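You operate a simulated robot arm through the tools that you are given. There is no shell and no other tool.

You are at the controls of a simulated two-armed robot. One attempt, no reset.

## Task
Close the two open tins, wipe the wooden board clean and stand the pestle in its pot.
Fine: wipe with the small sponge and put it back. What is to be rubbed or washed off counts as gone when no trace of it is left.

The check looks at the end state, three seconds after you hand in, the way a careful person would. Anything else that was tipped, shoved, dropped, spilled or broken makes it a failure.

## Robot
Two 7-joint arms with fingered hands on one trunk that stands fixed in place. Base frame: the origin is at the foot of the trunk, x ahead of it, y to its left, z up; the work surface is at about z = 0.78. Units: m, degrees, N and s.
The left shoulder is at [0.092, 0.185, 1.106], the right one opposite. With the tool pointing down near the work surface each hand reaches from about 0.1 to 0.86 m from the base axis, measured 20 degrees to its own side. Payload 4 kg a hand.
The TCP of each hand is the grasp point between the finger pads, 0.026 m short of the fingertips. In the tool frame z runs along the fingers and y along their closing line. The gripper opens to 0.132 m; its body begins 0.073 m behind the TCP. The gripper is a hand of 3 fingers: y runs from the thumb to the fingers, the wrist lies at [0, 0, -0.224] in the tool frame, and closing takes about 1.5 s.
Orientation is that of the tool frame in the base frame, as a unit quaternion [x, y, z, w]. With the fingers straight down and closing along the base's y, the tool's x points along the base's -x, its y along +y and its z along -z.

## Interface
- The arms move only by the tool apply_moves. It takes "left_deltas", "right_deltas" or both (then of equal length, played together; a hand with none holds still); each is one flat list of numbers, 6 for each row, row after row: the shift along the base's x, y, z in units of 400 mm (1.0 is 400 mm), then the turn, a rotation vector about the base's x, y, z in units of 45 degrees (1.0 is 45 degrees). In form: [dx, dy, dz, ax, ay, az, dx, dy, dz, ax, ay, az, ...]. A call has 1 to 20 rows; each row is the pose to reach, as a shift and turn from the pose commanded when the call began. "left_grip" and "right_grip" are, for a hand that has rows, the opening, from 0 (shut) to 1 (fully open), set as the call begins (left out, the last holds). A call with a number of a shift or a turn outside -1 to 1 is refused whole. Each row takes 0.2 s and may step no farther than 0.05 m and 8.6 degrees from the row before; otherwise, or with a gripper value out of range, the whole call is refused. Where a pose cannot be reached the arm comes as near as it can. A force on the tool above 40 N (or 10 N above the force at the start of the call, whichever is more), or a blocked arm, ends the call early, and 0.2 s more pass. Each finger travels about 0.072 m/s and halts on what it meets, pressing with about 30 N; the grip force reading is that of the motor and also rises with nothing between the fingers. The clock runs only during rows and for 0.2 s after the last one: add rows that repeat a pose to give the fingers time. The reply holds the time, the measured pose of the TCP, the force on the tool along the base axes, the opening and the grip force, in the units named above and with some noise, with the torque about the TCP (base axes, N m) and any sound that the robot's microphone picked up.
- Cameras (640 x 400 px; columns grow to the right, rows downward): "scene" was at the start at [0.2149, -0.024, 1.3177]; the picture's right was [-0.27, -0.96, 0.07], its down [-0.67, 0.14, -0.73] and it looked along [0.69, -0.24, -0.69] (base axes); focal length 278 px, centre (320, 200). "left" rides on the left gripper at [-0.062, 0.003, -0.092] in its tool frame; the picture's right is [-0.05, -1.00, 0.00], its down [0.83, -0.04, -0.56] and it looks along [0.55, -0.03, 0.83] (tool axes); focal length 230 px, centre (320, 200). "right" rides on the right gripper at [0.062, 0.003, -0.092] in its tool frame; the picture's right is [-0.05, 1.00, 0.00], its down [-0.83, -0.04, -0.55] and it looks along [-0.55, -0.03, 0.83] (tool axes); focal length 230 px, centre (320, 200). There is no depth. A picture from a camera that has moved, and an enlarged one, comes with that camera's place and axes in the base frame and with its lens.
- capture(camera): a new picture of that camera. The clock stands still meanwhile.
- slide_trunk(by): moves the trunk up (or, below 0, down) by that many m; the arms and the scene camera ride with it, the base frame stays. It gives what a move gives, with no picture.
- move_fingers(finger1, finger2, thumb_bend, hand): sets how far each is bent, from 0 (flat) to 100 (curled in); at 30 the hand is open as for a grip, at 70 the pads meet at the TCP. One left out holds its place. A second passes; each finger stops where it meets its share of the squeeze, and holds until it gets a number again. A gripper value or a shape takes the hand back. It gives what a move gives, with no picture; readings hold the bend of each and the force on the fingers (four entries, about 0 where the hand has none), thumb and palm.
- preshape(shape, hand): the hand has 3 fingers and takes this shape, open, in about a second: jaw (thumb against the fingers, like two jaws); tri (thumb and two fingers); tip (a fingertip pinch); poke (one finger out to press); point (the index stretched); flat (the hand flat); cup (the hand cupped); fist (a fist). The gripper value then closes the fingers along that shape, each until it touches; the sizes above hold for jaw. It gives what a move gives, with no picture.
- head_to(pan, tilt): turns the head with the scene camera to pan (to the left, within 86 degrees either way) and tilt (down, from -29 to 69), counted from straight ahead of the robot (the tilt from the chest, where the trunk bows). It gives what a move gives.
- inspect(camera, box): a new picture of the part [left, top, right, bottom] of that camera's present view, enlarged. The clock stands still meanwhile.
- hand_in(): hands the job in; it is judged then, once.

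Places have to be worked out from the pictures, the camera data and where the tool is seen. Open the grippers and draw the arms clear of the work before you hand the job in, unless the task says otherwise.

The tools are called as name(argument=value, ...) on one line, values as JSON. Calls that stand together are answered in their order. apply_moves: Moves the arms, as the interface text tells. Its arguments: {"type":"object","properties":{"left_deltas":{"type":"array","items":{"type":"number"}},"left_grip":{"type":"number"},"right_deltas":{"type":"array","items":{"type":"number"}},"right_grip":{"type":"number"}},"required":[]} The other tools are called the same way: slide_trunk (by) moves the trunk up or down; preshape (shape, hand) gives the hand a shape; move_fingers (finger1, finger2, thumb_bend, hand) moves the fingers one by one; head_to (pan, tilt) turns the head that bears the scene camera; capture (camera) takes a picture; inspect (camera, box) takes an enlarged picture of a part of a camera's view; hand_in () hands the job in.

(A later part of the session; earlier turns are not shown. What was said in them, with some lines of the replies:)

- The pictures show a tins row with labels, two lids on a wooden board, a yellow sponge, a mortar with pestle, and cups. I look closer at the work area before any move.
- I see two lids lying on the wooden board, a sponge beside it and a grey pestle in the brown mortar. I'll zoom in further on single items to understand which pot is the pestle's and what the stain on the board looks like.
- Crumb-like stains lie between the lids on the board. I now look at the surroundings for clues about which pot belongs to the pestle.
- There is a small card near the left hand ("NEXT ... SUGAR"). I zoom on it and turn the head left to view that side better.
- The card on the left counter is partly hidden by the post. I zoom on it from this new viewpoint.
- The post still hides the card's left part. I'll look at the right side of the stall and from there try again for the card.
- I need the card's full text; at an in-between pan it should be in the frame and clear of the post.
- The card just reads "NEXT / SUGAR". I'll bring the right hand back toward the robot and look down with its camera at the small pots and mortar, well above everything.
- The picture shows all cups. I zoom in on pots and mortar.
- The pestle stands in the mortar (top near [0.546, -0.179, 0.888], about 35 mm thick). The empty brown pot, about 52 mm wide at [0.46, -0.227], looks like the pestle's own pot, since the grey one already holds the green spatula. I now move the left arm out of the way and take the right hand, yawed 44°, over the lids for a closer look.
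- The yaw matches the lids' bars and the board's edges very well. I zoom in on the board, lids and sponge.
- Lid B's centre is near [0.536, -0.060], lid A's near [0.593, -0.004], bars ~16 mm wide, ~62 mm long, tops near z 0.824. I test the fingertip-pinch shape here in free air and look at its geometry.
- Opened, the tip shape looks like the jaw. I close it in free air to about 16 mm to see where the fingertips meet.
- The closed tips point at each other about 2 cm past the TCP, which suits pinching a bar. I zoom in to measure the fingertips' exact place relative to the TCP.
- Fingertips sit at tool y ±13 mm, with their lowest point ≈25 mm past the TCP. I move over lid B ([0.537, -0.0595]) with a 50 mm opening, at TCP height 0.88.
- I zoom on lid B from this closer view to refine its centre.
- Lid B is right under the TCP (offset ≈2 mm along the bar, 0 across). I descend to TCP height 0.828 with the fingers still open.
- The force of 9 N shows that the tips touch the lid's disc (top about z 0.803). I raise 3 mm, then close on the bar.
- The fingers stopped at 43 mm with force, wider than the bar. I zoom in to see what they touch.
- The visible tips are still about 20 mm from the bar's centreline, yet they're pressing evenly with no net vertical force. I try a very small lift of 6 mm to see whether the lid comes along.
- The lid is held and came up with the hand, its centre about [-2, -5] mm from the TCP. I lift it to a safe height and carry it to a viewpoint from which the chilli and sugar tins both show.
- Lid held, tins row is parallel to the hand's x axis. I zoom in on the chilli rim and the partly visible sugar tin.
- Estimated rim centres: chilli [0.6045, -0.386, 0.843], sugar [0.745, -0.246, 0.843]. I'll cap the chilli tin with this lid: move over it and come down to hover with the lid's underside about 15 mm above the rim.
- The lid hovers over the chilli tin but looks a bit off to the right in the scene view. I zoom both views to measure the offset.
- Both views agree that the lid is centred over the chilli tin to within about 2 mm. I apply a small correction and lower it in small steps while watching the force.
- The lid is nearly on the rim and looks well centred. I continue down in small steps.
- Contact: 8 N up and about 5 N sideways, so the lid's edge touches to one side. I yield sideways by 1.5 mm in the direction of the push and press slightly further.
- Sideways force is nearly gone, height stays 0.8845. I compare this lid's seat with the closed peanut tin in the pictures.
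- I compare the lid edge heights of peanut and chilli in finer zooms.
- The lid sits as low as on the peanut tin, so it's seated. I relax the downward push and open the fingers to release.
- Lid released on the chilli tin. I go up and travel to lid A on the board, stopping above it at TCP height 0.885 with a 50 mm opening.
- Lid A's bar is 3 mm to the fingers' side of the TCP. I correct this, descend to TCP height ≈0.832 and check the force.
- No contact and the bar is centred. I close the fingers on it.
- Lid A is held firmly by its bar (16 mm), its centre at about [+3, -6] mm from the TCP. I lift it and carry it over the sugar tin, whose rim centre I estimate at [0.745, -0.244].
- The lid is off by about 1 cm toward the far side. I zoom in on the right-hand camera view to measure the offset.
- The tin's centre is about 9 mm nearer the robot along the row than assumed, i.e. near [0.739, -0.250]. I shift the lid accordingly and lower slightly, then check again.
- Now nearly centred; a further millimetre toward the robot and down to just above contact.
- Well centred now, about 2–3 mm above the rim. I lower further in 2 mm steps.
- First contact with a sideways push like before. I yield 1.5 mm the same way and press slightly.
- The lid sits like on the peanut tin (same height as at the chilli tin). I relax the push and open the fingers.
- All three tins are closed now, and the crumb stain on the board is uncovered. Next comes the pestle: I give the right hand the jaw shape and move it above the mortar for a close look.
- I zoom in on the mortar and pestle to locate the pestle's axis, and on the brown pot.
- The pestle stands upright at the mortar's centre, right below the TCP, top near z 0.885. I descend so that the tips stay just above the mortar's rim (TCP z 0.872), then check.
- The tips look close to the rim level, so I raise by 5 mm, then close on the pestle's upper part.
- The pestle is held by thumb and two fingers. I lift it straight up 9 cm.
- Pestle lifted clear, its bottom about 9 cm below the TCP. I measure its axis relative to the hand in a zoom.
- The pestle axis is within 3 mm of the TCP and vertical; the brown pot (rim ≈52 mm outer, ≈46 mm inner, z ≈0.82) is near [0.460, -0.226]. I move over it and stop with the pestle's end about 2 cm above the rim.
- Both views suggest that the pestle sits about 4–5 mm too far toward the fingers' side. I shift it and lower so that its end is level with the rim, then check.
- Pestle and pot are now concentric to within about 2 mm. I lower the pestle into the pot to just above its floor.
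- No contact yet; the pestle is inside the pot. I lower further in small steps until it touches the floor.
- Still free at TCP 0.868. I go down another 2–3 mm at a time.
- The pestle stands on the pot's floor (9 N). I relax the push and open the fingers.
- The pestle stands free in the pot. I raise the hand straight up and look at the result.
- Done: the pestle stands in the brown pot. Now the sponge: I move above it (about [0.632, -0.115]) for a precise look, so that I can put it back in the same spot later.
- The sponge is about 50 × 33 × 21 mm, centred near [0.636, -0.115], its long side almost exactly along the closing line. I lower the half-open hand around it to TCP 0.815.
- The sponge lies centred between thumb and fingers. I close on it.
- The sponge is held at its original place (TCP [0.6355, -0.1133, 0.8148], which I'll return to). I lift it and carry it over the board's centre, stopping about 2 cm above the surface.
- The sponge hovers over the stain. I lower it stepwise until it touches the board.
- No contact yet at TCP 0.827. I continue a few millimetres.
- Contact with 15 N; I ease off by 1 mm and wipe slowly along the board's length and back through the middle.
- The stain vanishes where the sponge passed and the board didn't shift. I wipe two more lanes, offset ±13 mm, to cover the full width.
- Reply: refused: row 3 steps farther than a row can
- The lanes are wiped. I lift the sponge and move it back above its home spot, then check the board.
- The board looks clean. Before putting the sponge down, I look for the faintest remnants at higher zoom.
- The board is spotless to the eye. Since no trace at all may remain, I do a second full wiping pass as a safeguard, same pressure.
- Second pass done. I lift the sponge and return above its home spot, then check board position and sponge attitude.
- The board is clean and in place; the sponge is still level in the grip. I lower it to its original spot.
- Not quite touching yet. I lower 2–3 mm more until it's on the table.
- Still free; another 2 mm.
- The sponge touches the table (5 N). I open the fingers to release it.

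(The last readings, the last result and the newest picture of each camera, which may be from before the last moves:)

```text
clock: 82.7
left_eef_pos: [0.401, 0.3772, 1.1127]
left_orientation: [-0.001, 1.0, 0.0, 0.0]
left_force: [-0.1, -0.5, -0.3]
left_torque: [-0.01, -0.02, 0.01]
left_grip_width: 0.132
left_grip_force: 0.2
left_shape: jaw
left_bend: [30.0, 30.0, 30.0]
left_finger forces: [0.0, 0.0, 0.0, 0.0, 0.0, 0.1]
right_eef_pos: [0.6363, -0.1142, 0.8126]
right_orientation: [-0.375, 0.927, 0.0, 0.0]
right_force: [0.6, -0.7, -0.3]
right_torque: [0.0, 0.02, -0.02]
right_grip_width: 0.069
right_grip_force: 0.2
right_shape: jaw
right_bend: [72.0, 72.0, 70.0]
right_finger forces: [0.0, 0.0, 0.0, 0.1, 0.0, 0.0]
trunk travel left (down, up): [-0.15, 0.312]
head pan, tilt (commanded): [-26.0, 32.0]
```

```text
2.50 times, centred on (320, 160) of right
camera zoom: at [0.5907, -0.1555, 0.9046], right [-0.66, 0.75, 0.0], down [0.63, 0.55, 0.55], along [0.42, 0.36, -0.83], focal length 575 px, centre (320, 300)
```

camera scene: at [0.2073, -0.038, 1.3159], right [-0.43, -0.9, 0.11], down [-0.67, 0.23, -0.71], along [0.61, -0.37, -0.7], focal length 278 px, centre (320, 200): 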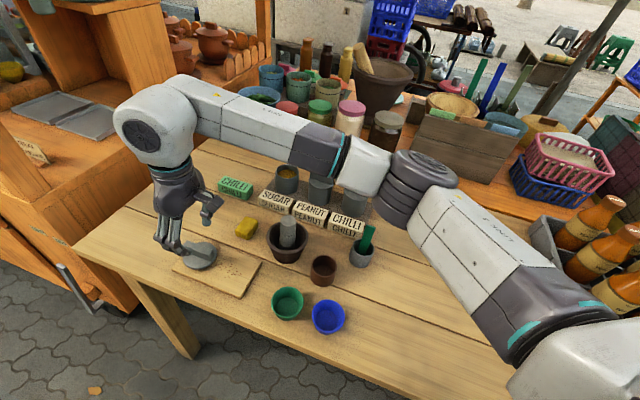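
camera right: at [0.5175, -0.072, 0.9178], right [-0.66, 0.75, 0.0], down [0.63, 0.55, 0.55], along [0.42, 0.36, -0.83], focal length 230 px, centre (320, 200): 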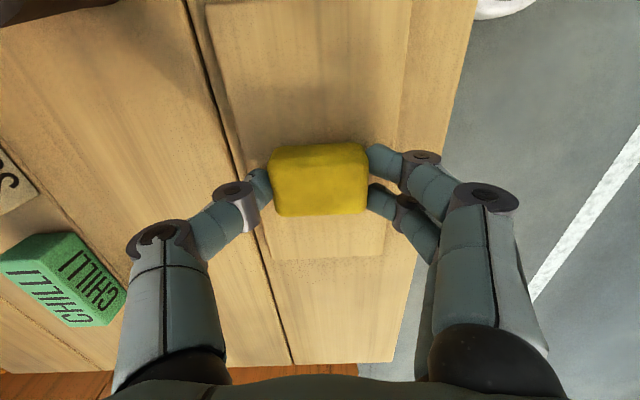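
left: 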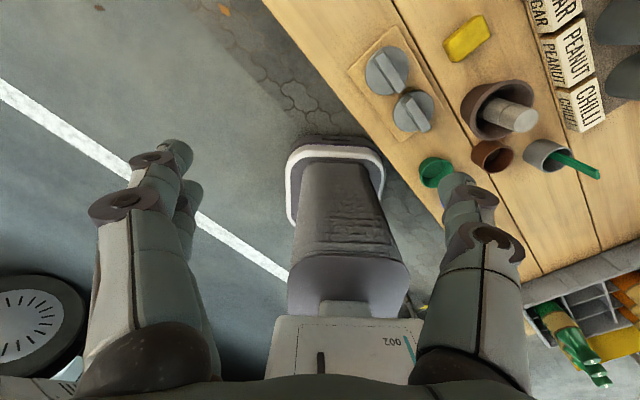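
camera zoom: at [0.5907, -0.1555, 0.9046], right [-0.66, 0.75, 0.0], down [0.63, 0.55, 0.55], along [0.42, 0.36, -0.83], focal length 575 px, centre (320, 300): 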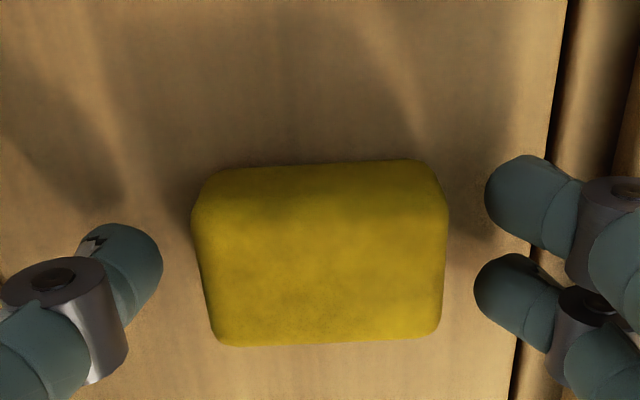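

Sponge is back in place. I raise the hand straight up and retreat to the right, then survey the scene.

apply_moves(right_deltas=[0, 0, 0.06, 0, 0, 0, 0, 0, 0.15, 0, 0, 0, 0, 0, 0.25, 0, 0, 0, 0, 0, 0.35, 0, 0, 0, 0, 0, 0.45, 0, 0, 0, 0, 0, 0.55, 0, 0, 0, -0.02, -0.1, 0.6, 0, 0, 0, -0.04, -0.2, 0.65, 0, 0, 0, -0.06, -0.3, 0.7, 0, 0, 0, -0.08, -0.4, 0.7, 0, 0, 0, -0.1, -0.5, 0.7, 0, 0, 0, -0.12, -0.6, 0.7, 0, 0, 0, -0.14, -0.7, 0.7, 0, 0, 0])

capture(camera="scene")

inspect(camera="scene", box=[160, 150, 400, 310])

capture(camera="right")

```text
clock: 85.5
left_eef_pos: [0.3998, 0.3767, 1.1136]
left_orientation: [-0.001, 1.0, 0.0, 0.0]
left_force: [0.3, 0.1, 0.4]
left_torque: [-0.02, -0.03, 0.0]
left_grip_width: 0.1318
left_grip_force: 0.1
left_shape: jaw
left_bend: [30.0, 30.0, 30.0]
left_finger forces: [0.0, 0.0, 0.0, 0.0, 0.0, 0.0]
right_eef_pos: [0.5806, -0.3961, 1.0914]
right_orientation: [-0.375, 0.927, -0.001, 0.0]
right_force: [-0.3, -0.5, 0.3]
right_torque: [0.02, -0.03, -0.02]
right_grip_width: 0.0697
right_grip_force: 0.0
right_shape: jaw
right_bend: [72.0, 72.0, 70.0]
right_finger forces: [0.0, 0.1, 0.1, 0.0, 0.0, 0.0]
trunk travel left (down, up): [-0.15, 0.312]
head pan, tilt (commanded): [-26.0, 32.0]
```

```text
taken
camera scene: at [0.2068, -0.0394, 1.3159], right [-0.42, -0.9, 0.11], down [-0.67, 0.23, -0.71], along [0.61, -0.37, -0.7], focal length 278 px, centre (320, 200)
```

scene: 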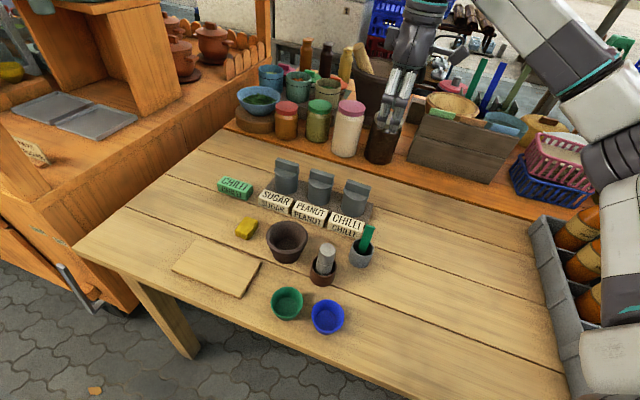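

```text
2.50 times, centred on (280, 230) of scene
camera zoom: at [0.2068, -0.0394, 1.3159], right [-0.42, -0.9, 0.11], down [-0.67, 0.23, -0.71], along [0.61, -0.37, -0.7], focal length 696 px, centre (420, 125)
```

zoom: 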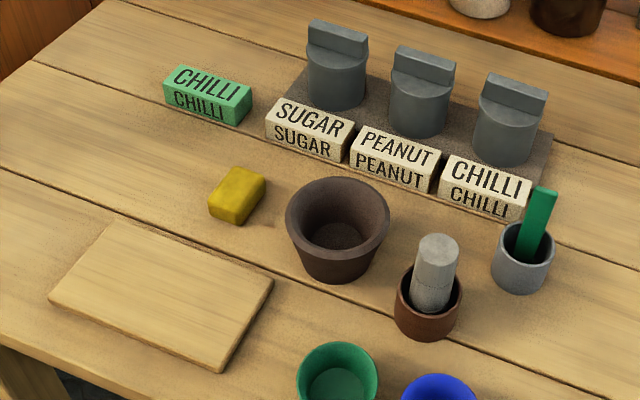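

```text
taken
camera right: at [0.5346, -0.4381, 1.185], right [-0.66, 0.75, 0.0], down [0.63, 0.55, 0.56], along [0.42, 0.37, -0.83], focal length 230 px, centre (320, 200)
```

right: 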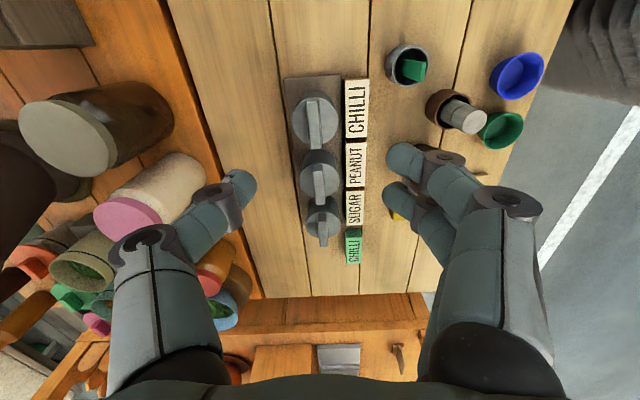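

Everything is in order at a glance. I check the seat of the lids and the pestle at high zoom.

inspect(camera="scene", box=[265, 150, 325, 205])

inspect(camera="scene", box=[320, 165, 380, 220])

inspect(camera="scene", box=[295, 230, 355, 290])

inspect(camera="right", box=[270, 70, 380, 270])

```text
7.27 times, centred on (295, 178) of scene
camera zoom: at [0.2068, -0.0394, 1.3159], right [-0.42, -0.9, 0.11], down [-0.67, 0.23, -0.71], along [0.61, -0.37, -0.7], focal length 2025 px, centre (502, 364)
```

zoom: 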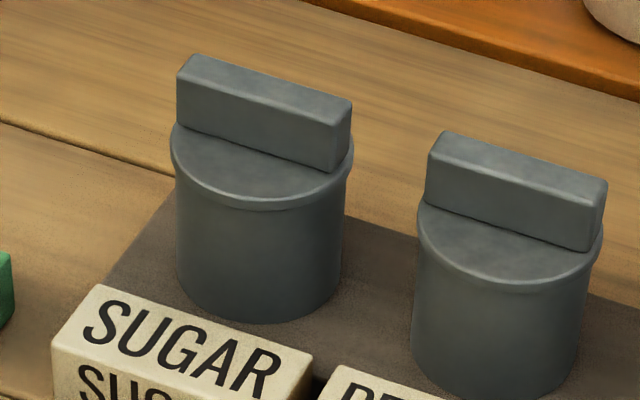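

```text
7.27 times, centred on (350, 192) of scene
camera zoom: at [0.2068, -0.0394, 1.3159], right [-0.42, -0.9, 0.11], down [-0.67, 0.23, -0.71], along [0.61, -0.37, -0.7], focal length 2025 px, centre (102, 254)
```

zoom: 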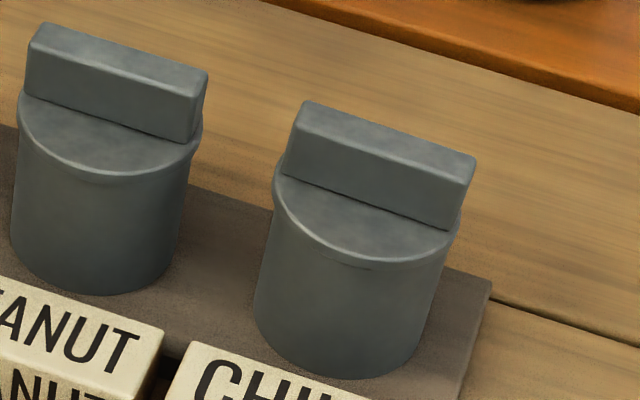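

```text
6.67 times, centred on (325, 260) of scene
camera zoom: at [0.2068, -0.0394, 1.3159], right [-0.42, -0.9, 0.11], down [-0.67, 0.23, -0.71], along [0.61, -0.37, -0.7], focal length 1856 px, centre (287, -200)
```

zoom: 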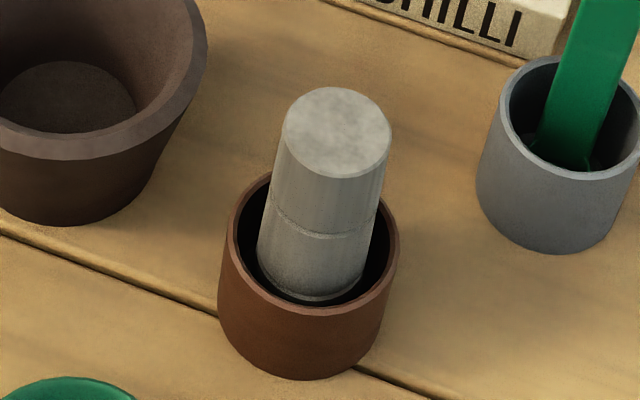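

```text
2.00 times, centred on (325, 170) of right
camera zoom: at [0.5346, -0.4381, 1.185], right [-0.66, 0.75, 0.0], down [0.63, 0.55, 0.56], along [0.42, 0.37, -0.83], focal length 460 px, centre (310, 260)
```

zoom: 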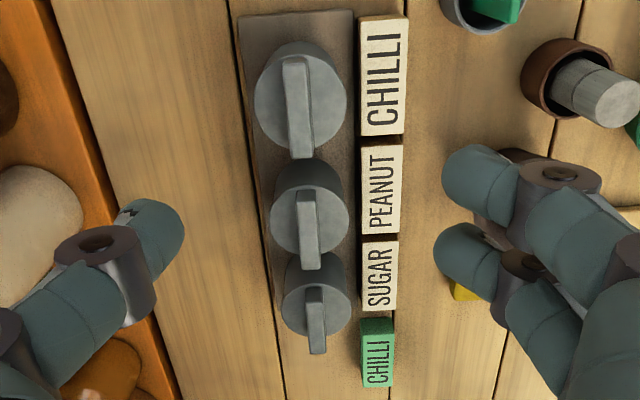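

All lids sit flush like the peanut tin's, the pestle stands upright in its pot, the board is clean and the sponge is back. I open the right gripper fully and draw the arm back clear of the table objects.

apply_moves(right_deltas=[-0.07, 0.005, 0.01, 0, 0, -0.14, -0.14, 0.01, 0.02, 0, 0, -0.28, -0.21, 0.015, 0.03, 0, 0, -0.42, -0.28, 0.02, 0.045, 0, 0, -0.56, -0.35, 0.03, 0.055, 0, 0, -0.7, -0.42, 0.035, 0.065, 0, 0, -0.84, -0.5, 0.04, 0.075, 0, 0, -0.978, -0.5, 0.04, 0.075, 0, 0, -0.978, -0.5, 0.04, 0.075, 0, 0, -0.978], right_grip=1.0)

capture(camera="scene")

inspect(camera="scene", box=[160, 150, 400, 340])

```text
clock: 87.5
left_eef_pos: [0.3998, 0.3785, 1.1135]
left_orientation: [0.0, 1.0, 0.001, 0.0]
left_force: [0.0, -0.1, -0.2]
left_torque: [-0.04, 0.01, 0.02]
left_grip_width: 0.1319
left_grip_force: 0.1
left_shape: jaw
left_bend: [30.0, 30.0, 30.0]
left_finger forces: [0.0, 0.1, 0.0, 0.1, 0.0, 0.0]
right_eef_pos: [0.3894, -0.3686, 1.1166]
right_orientation: [0.002, 1.0, 0.0, 0.001]
right_force: [-0.4, 0.4, -0.3]
right_torque: [0.01, 0.0, 0.0]
right_grip_width: 0.1318
right_grip_force: 0.1
right_shape: jaw
right_bend: [30.0, 30.0, 30.0]
right_finger forces: [0.1, 0.1, 0.0, 0.1, 0.1, 0.1]
right hand out of reach, approached as far as the arm can: row 7, 8, 9
trunk travel left (down, up): [-0.15, 0.312]
head pan, tilt (commanded): [-26.0, 32.0]
```

```text
taken
camera scene: at [0.2071, -0.0383, 1.3159], right [-0.43, -0.9, 0.11], down [-0.67, 0.23, -0.71], along [0.61, -0.37, -0.7], focal length 278 px, centre (320, 200)
```

scene: 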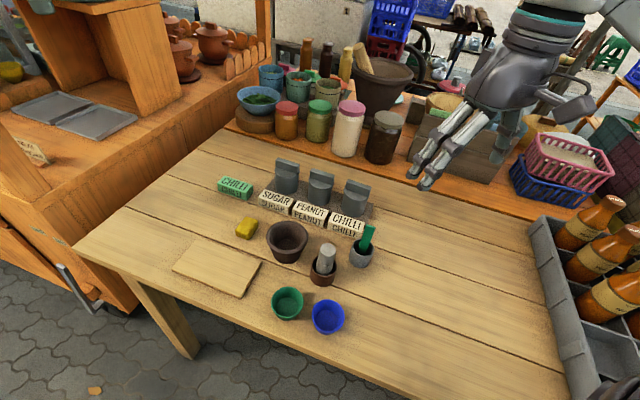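

```text
2.11 times, centred on (280, 245) of scene
camera zoom: at [0.2071, -0.0383, 1.3159], right [-0.43, -0.9, 0.11], down [-0.67, 0.23, -0.71], along [0.61, -0.37, -0.7], focal length 586 px, centre (404, 105)
```

zoom: 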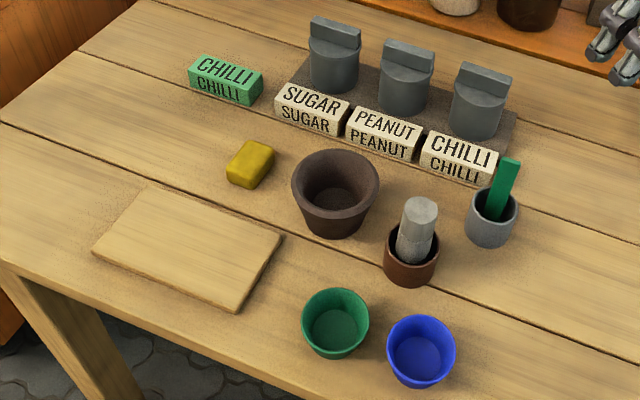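

Final check: three closed tins, clean board, sponge at its place, pestle upright in its pot, nothing else moved, and both arms clear with open grippers. I hand in.

hand_in()

```text
The job is handed in.
```

I closed both open tins, wiped the wooden board clean and stood the pestle in a pot. The job is handed in, but no verdict has come back, so the points below are what I saw in the last pictures.

- **Tins:** the sugar and chilli lids are on and sit at the same height as the lid on the peanut tin.
- **Board:** I wiped it twice with the small yellow sponge. No trace of the stain was visible at high zoom, and the board did not shift.
- **Sponge:** I put it back within about 1 mm of where it was.
- **Pestle:** it stands upright in the small brown pot. Nothing in the scene marked which pot was its own. I chose the brown one because it was empty and the pestle fits it, while the grey pot already held the green spatula. If the grey pot was meant, this part is wrong.

Nothing else on the table appears to have moved. Both grippers were open and both arms were clear of the work when I handed in.
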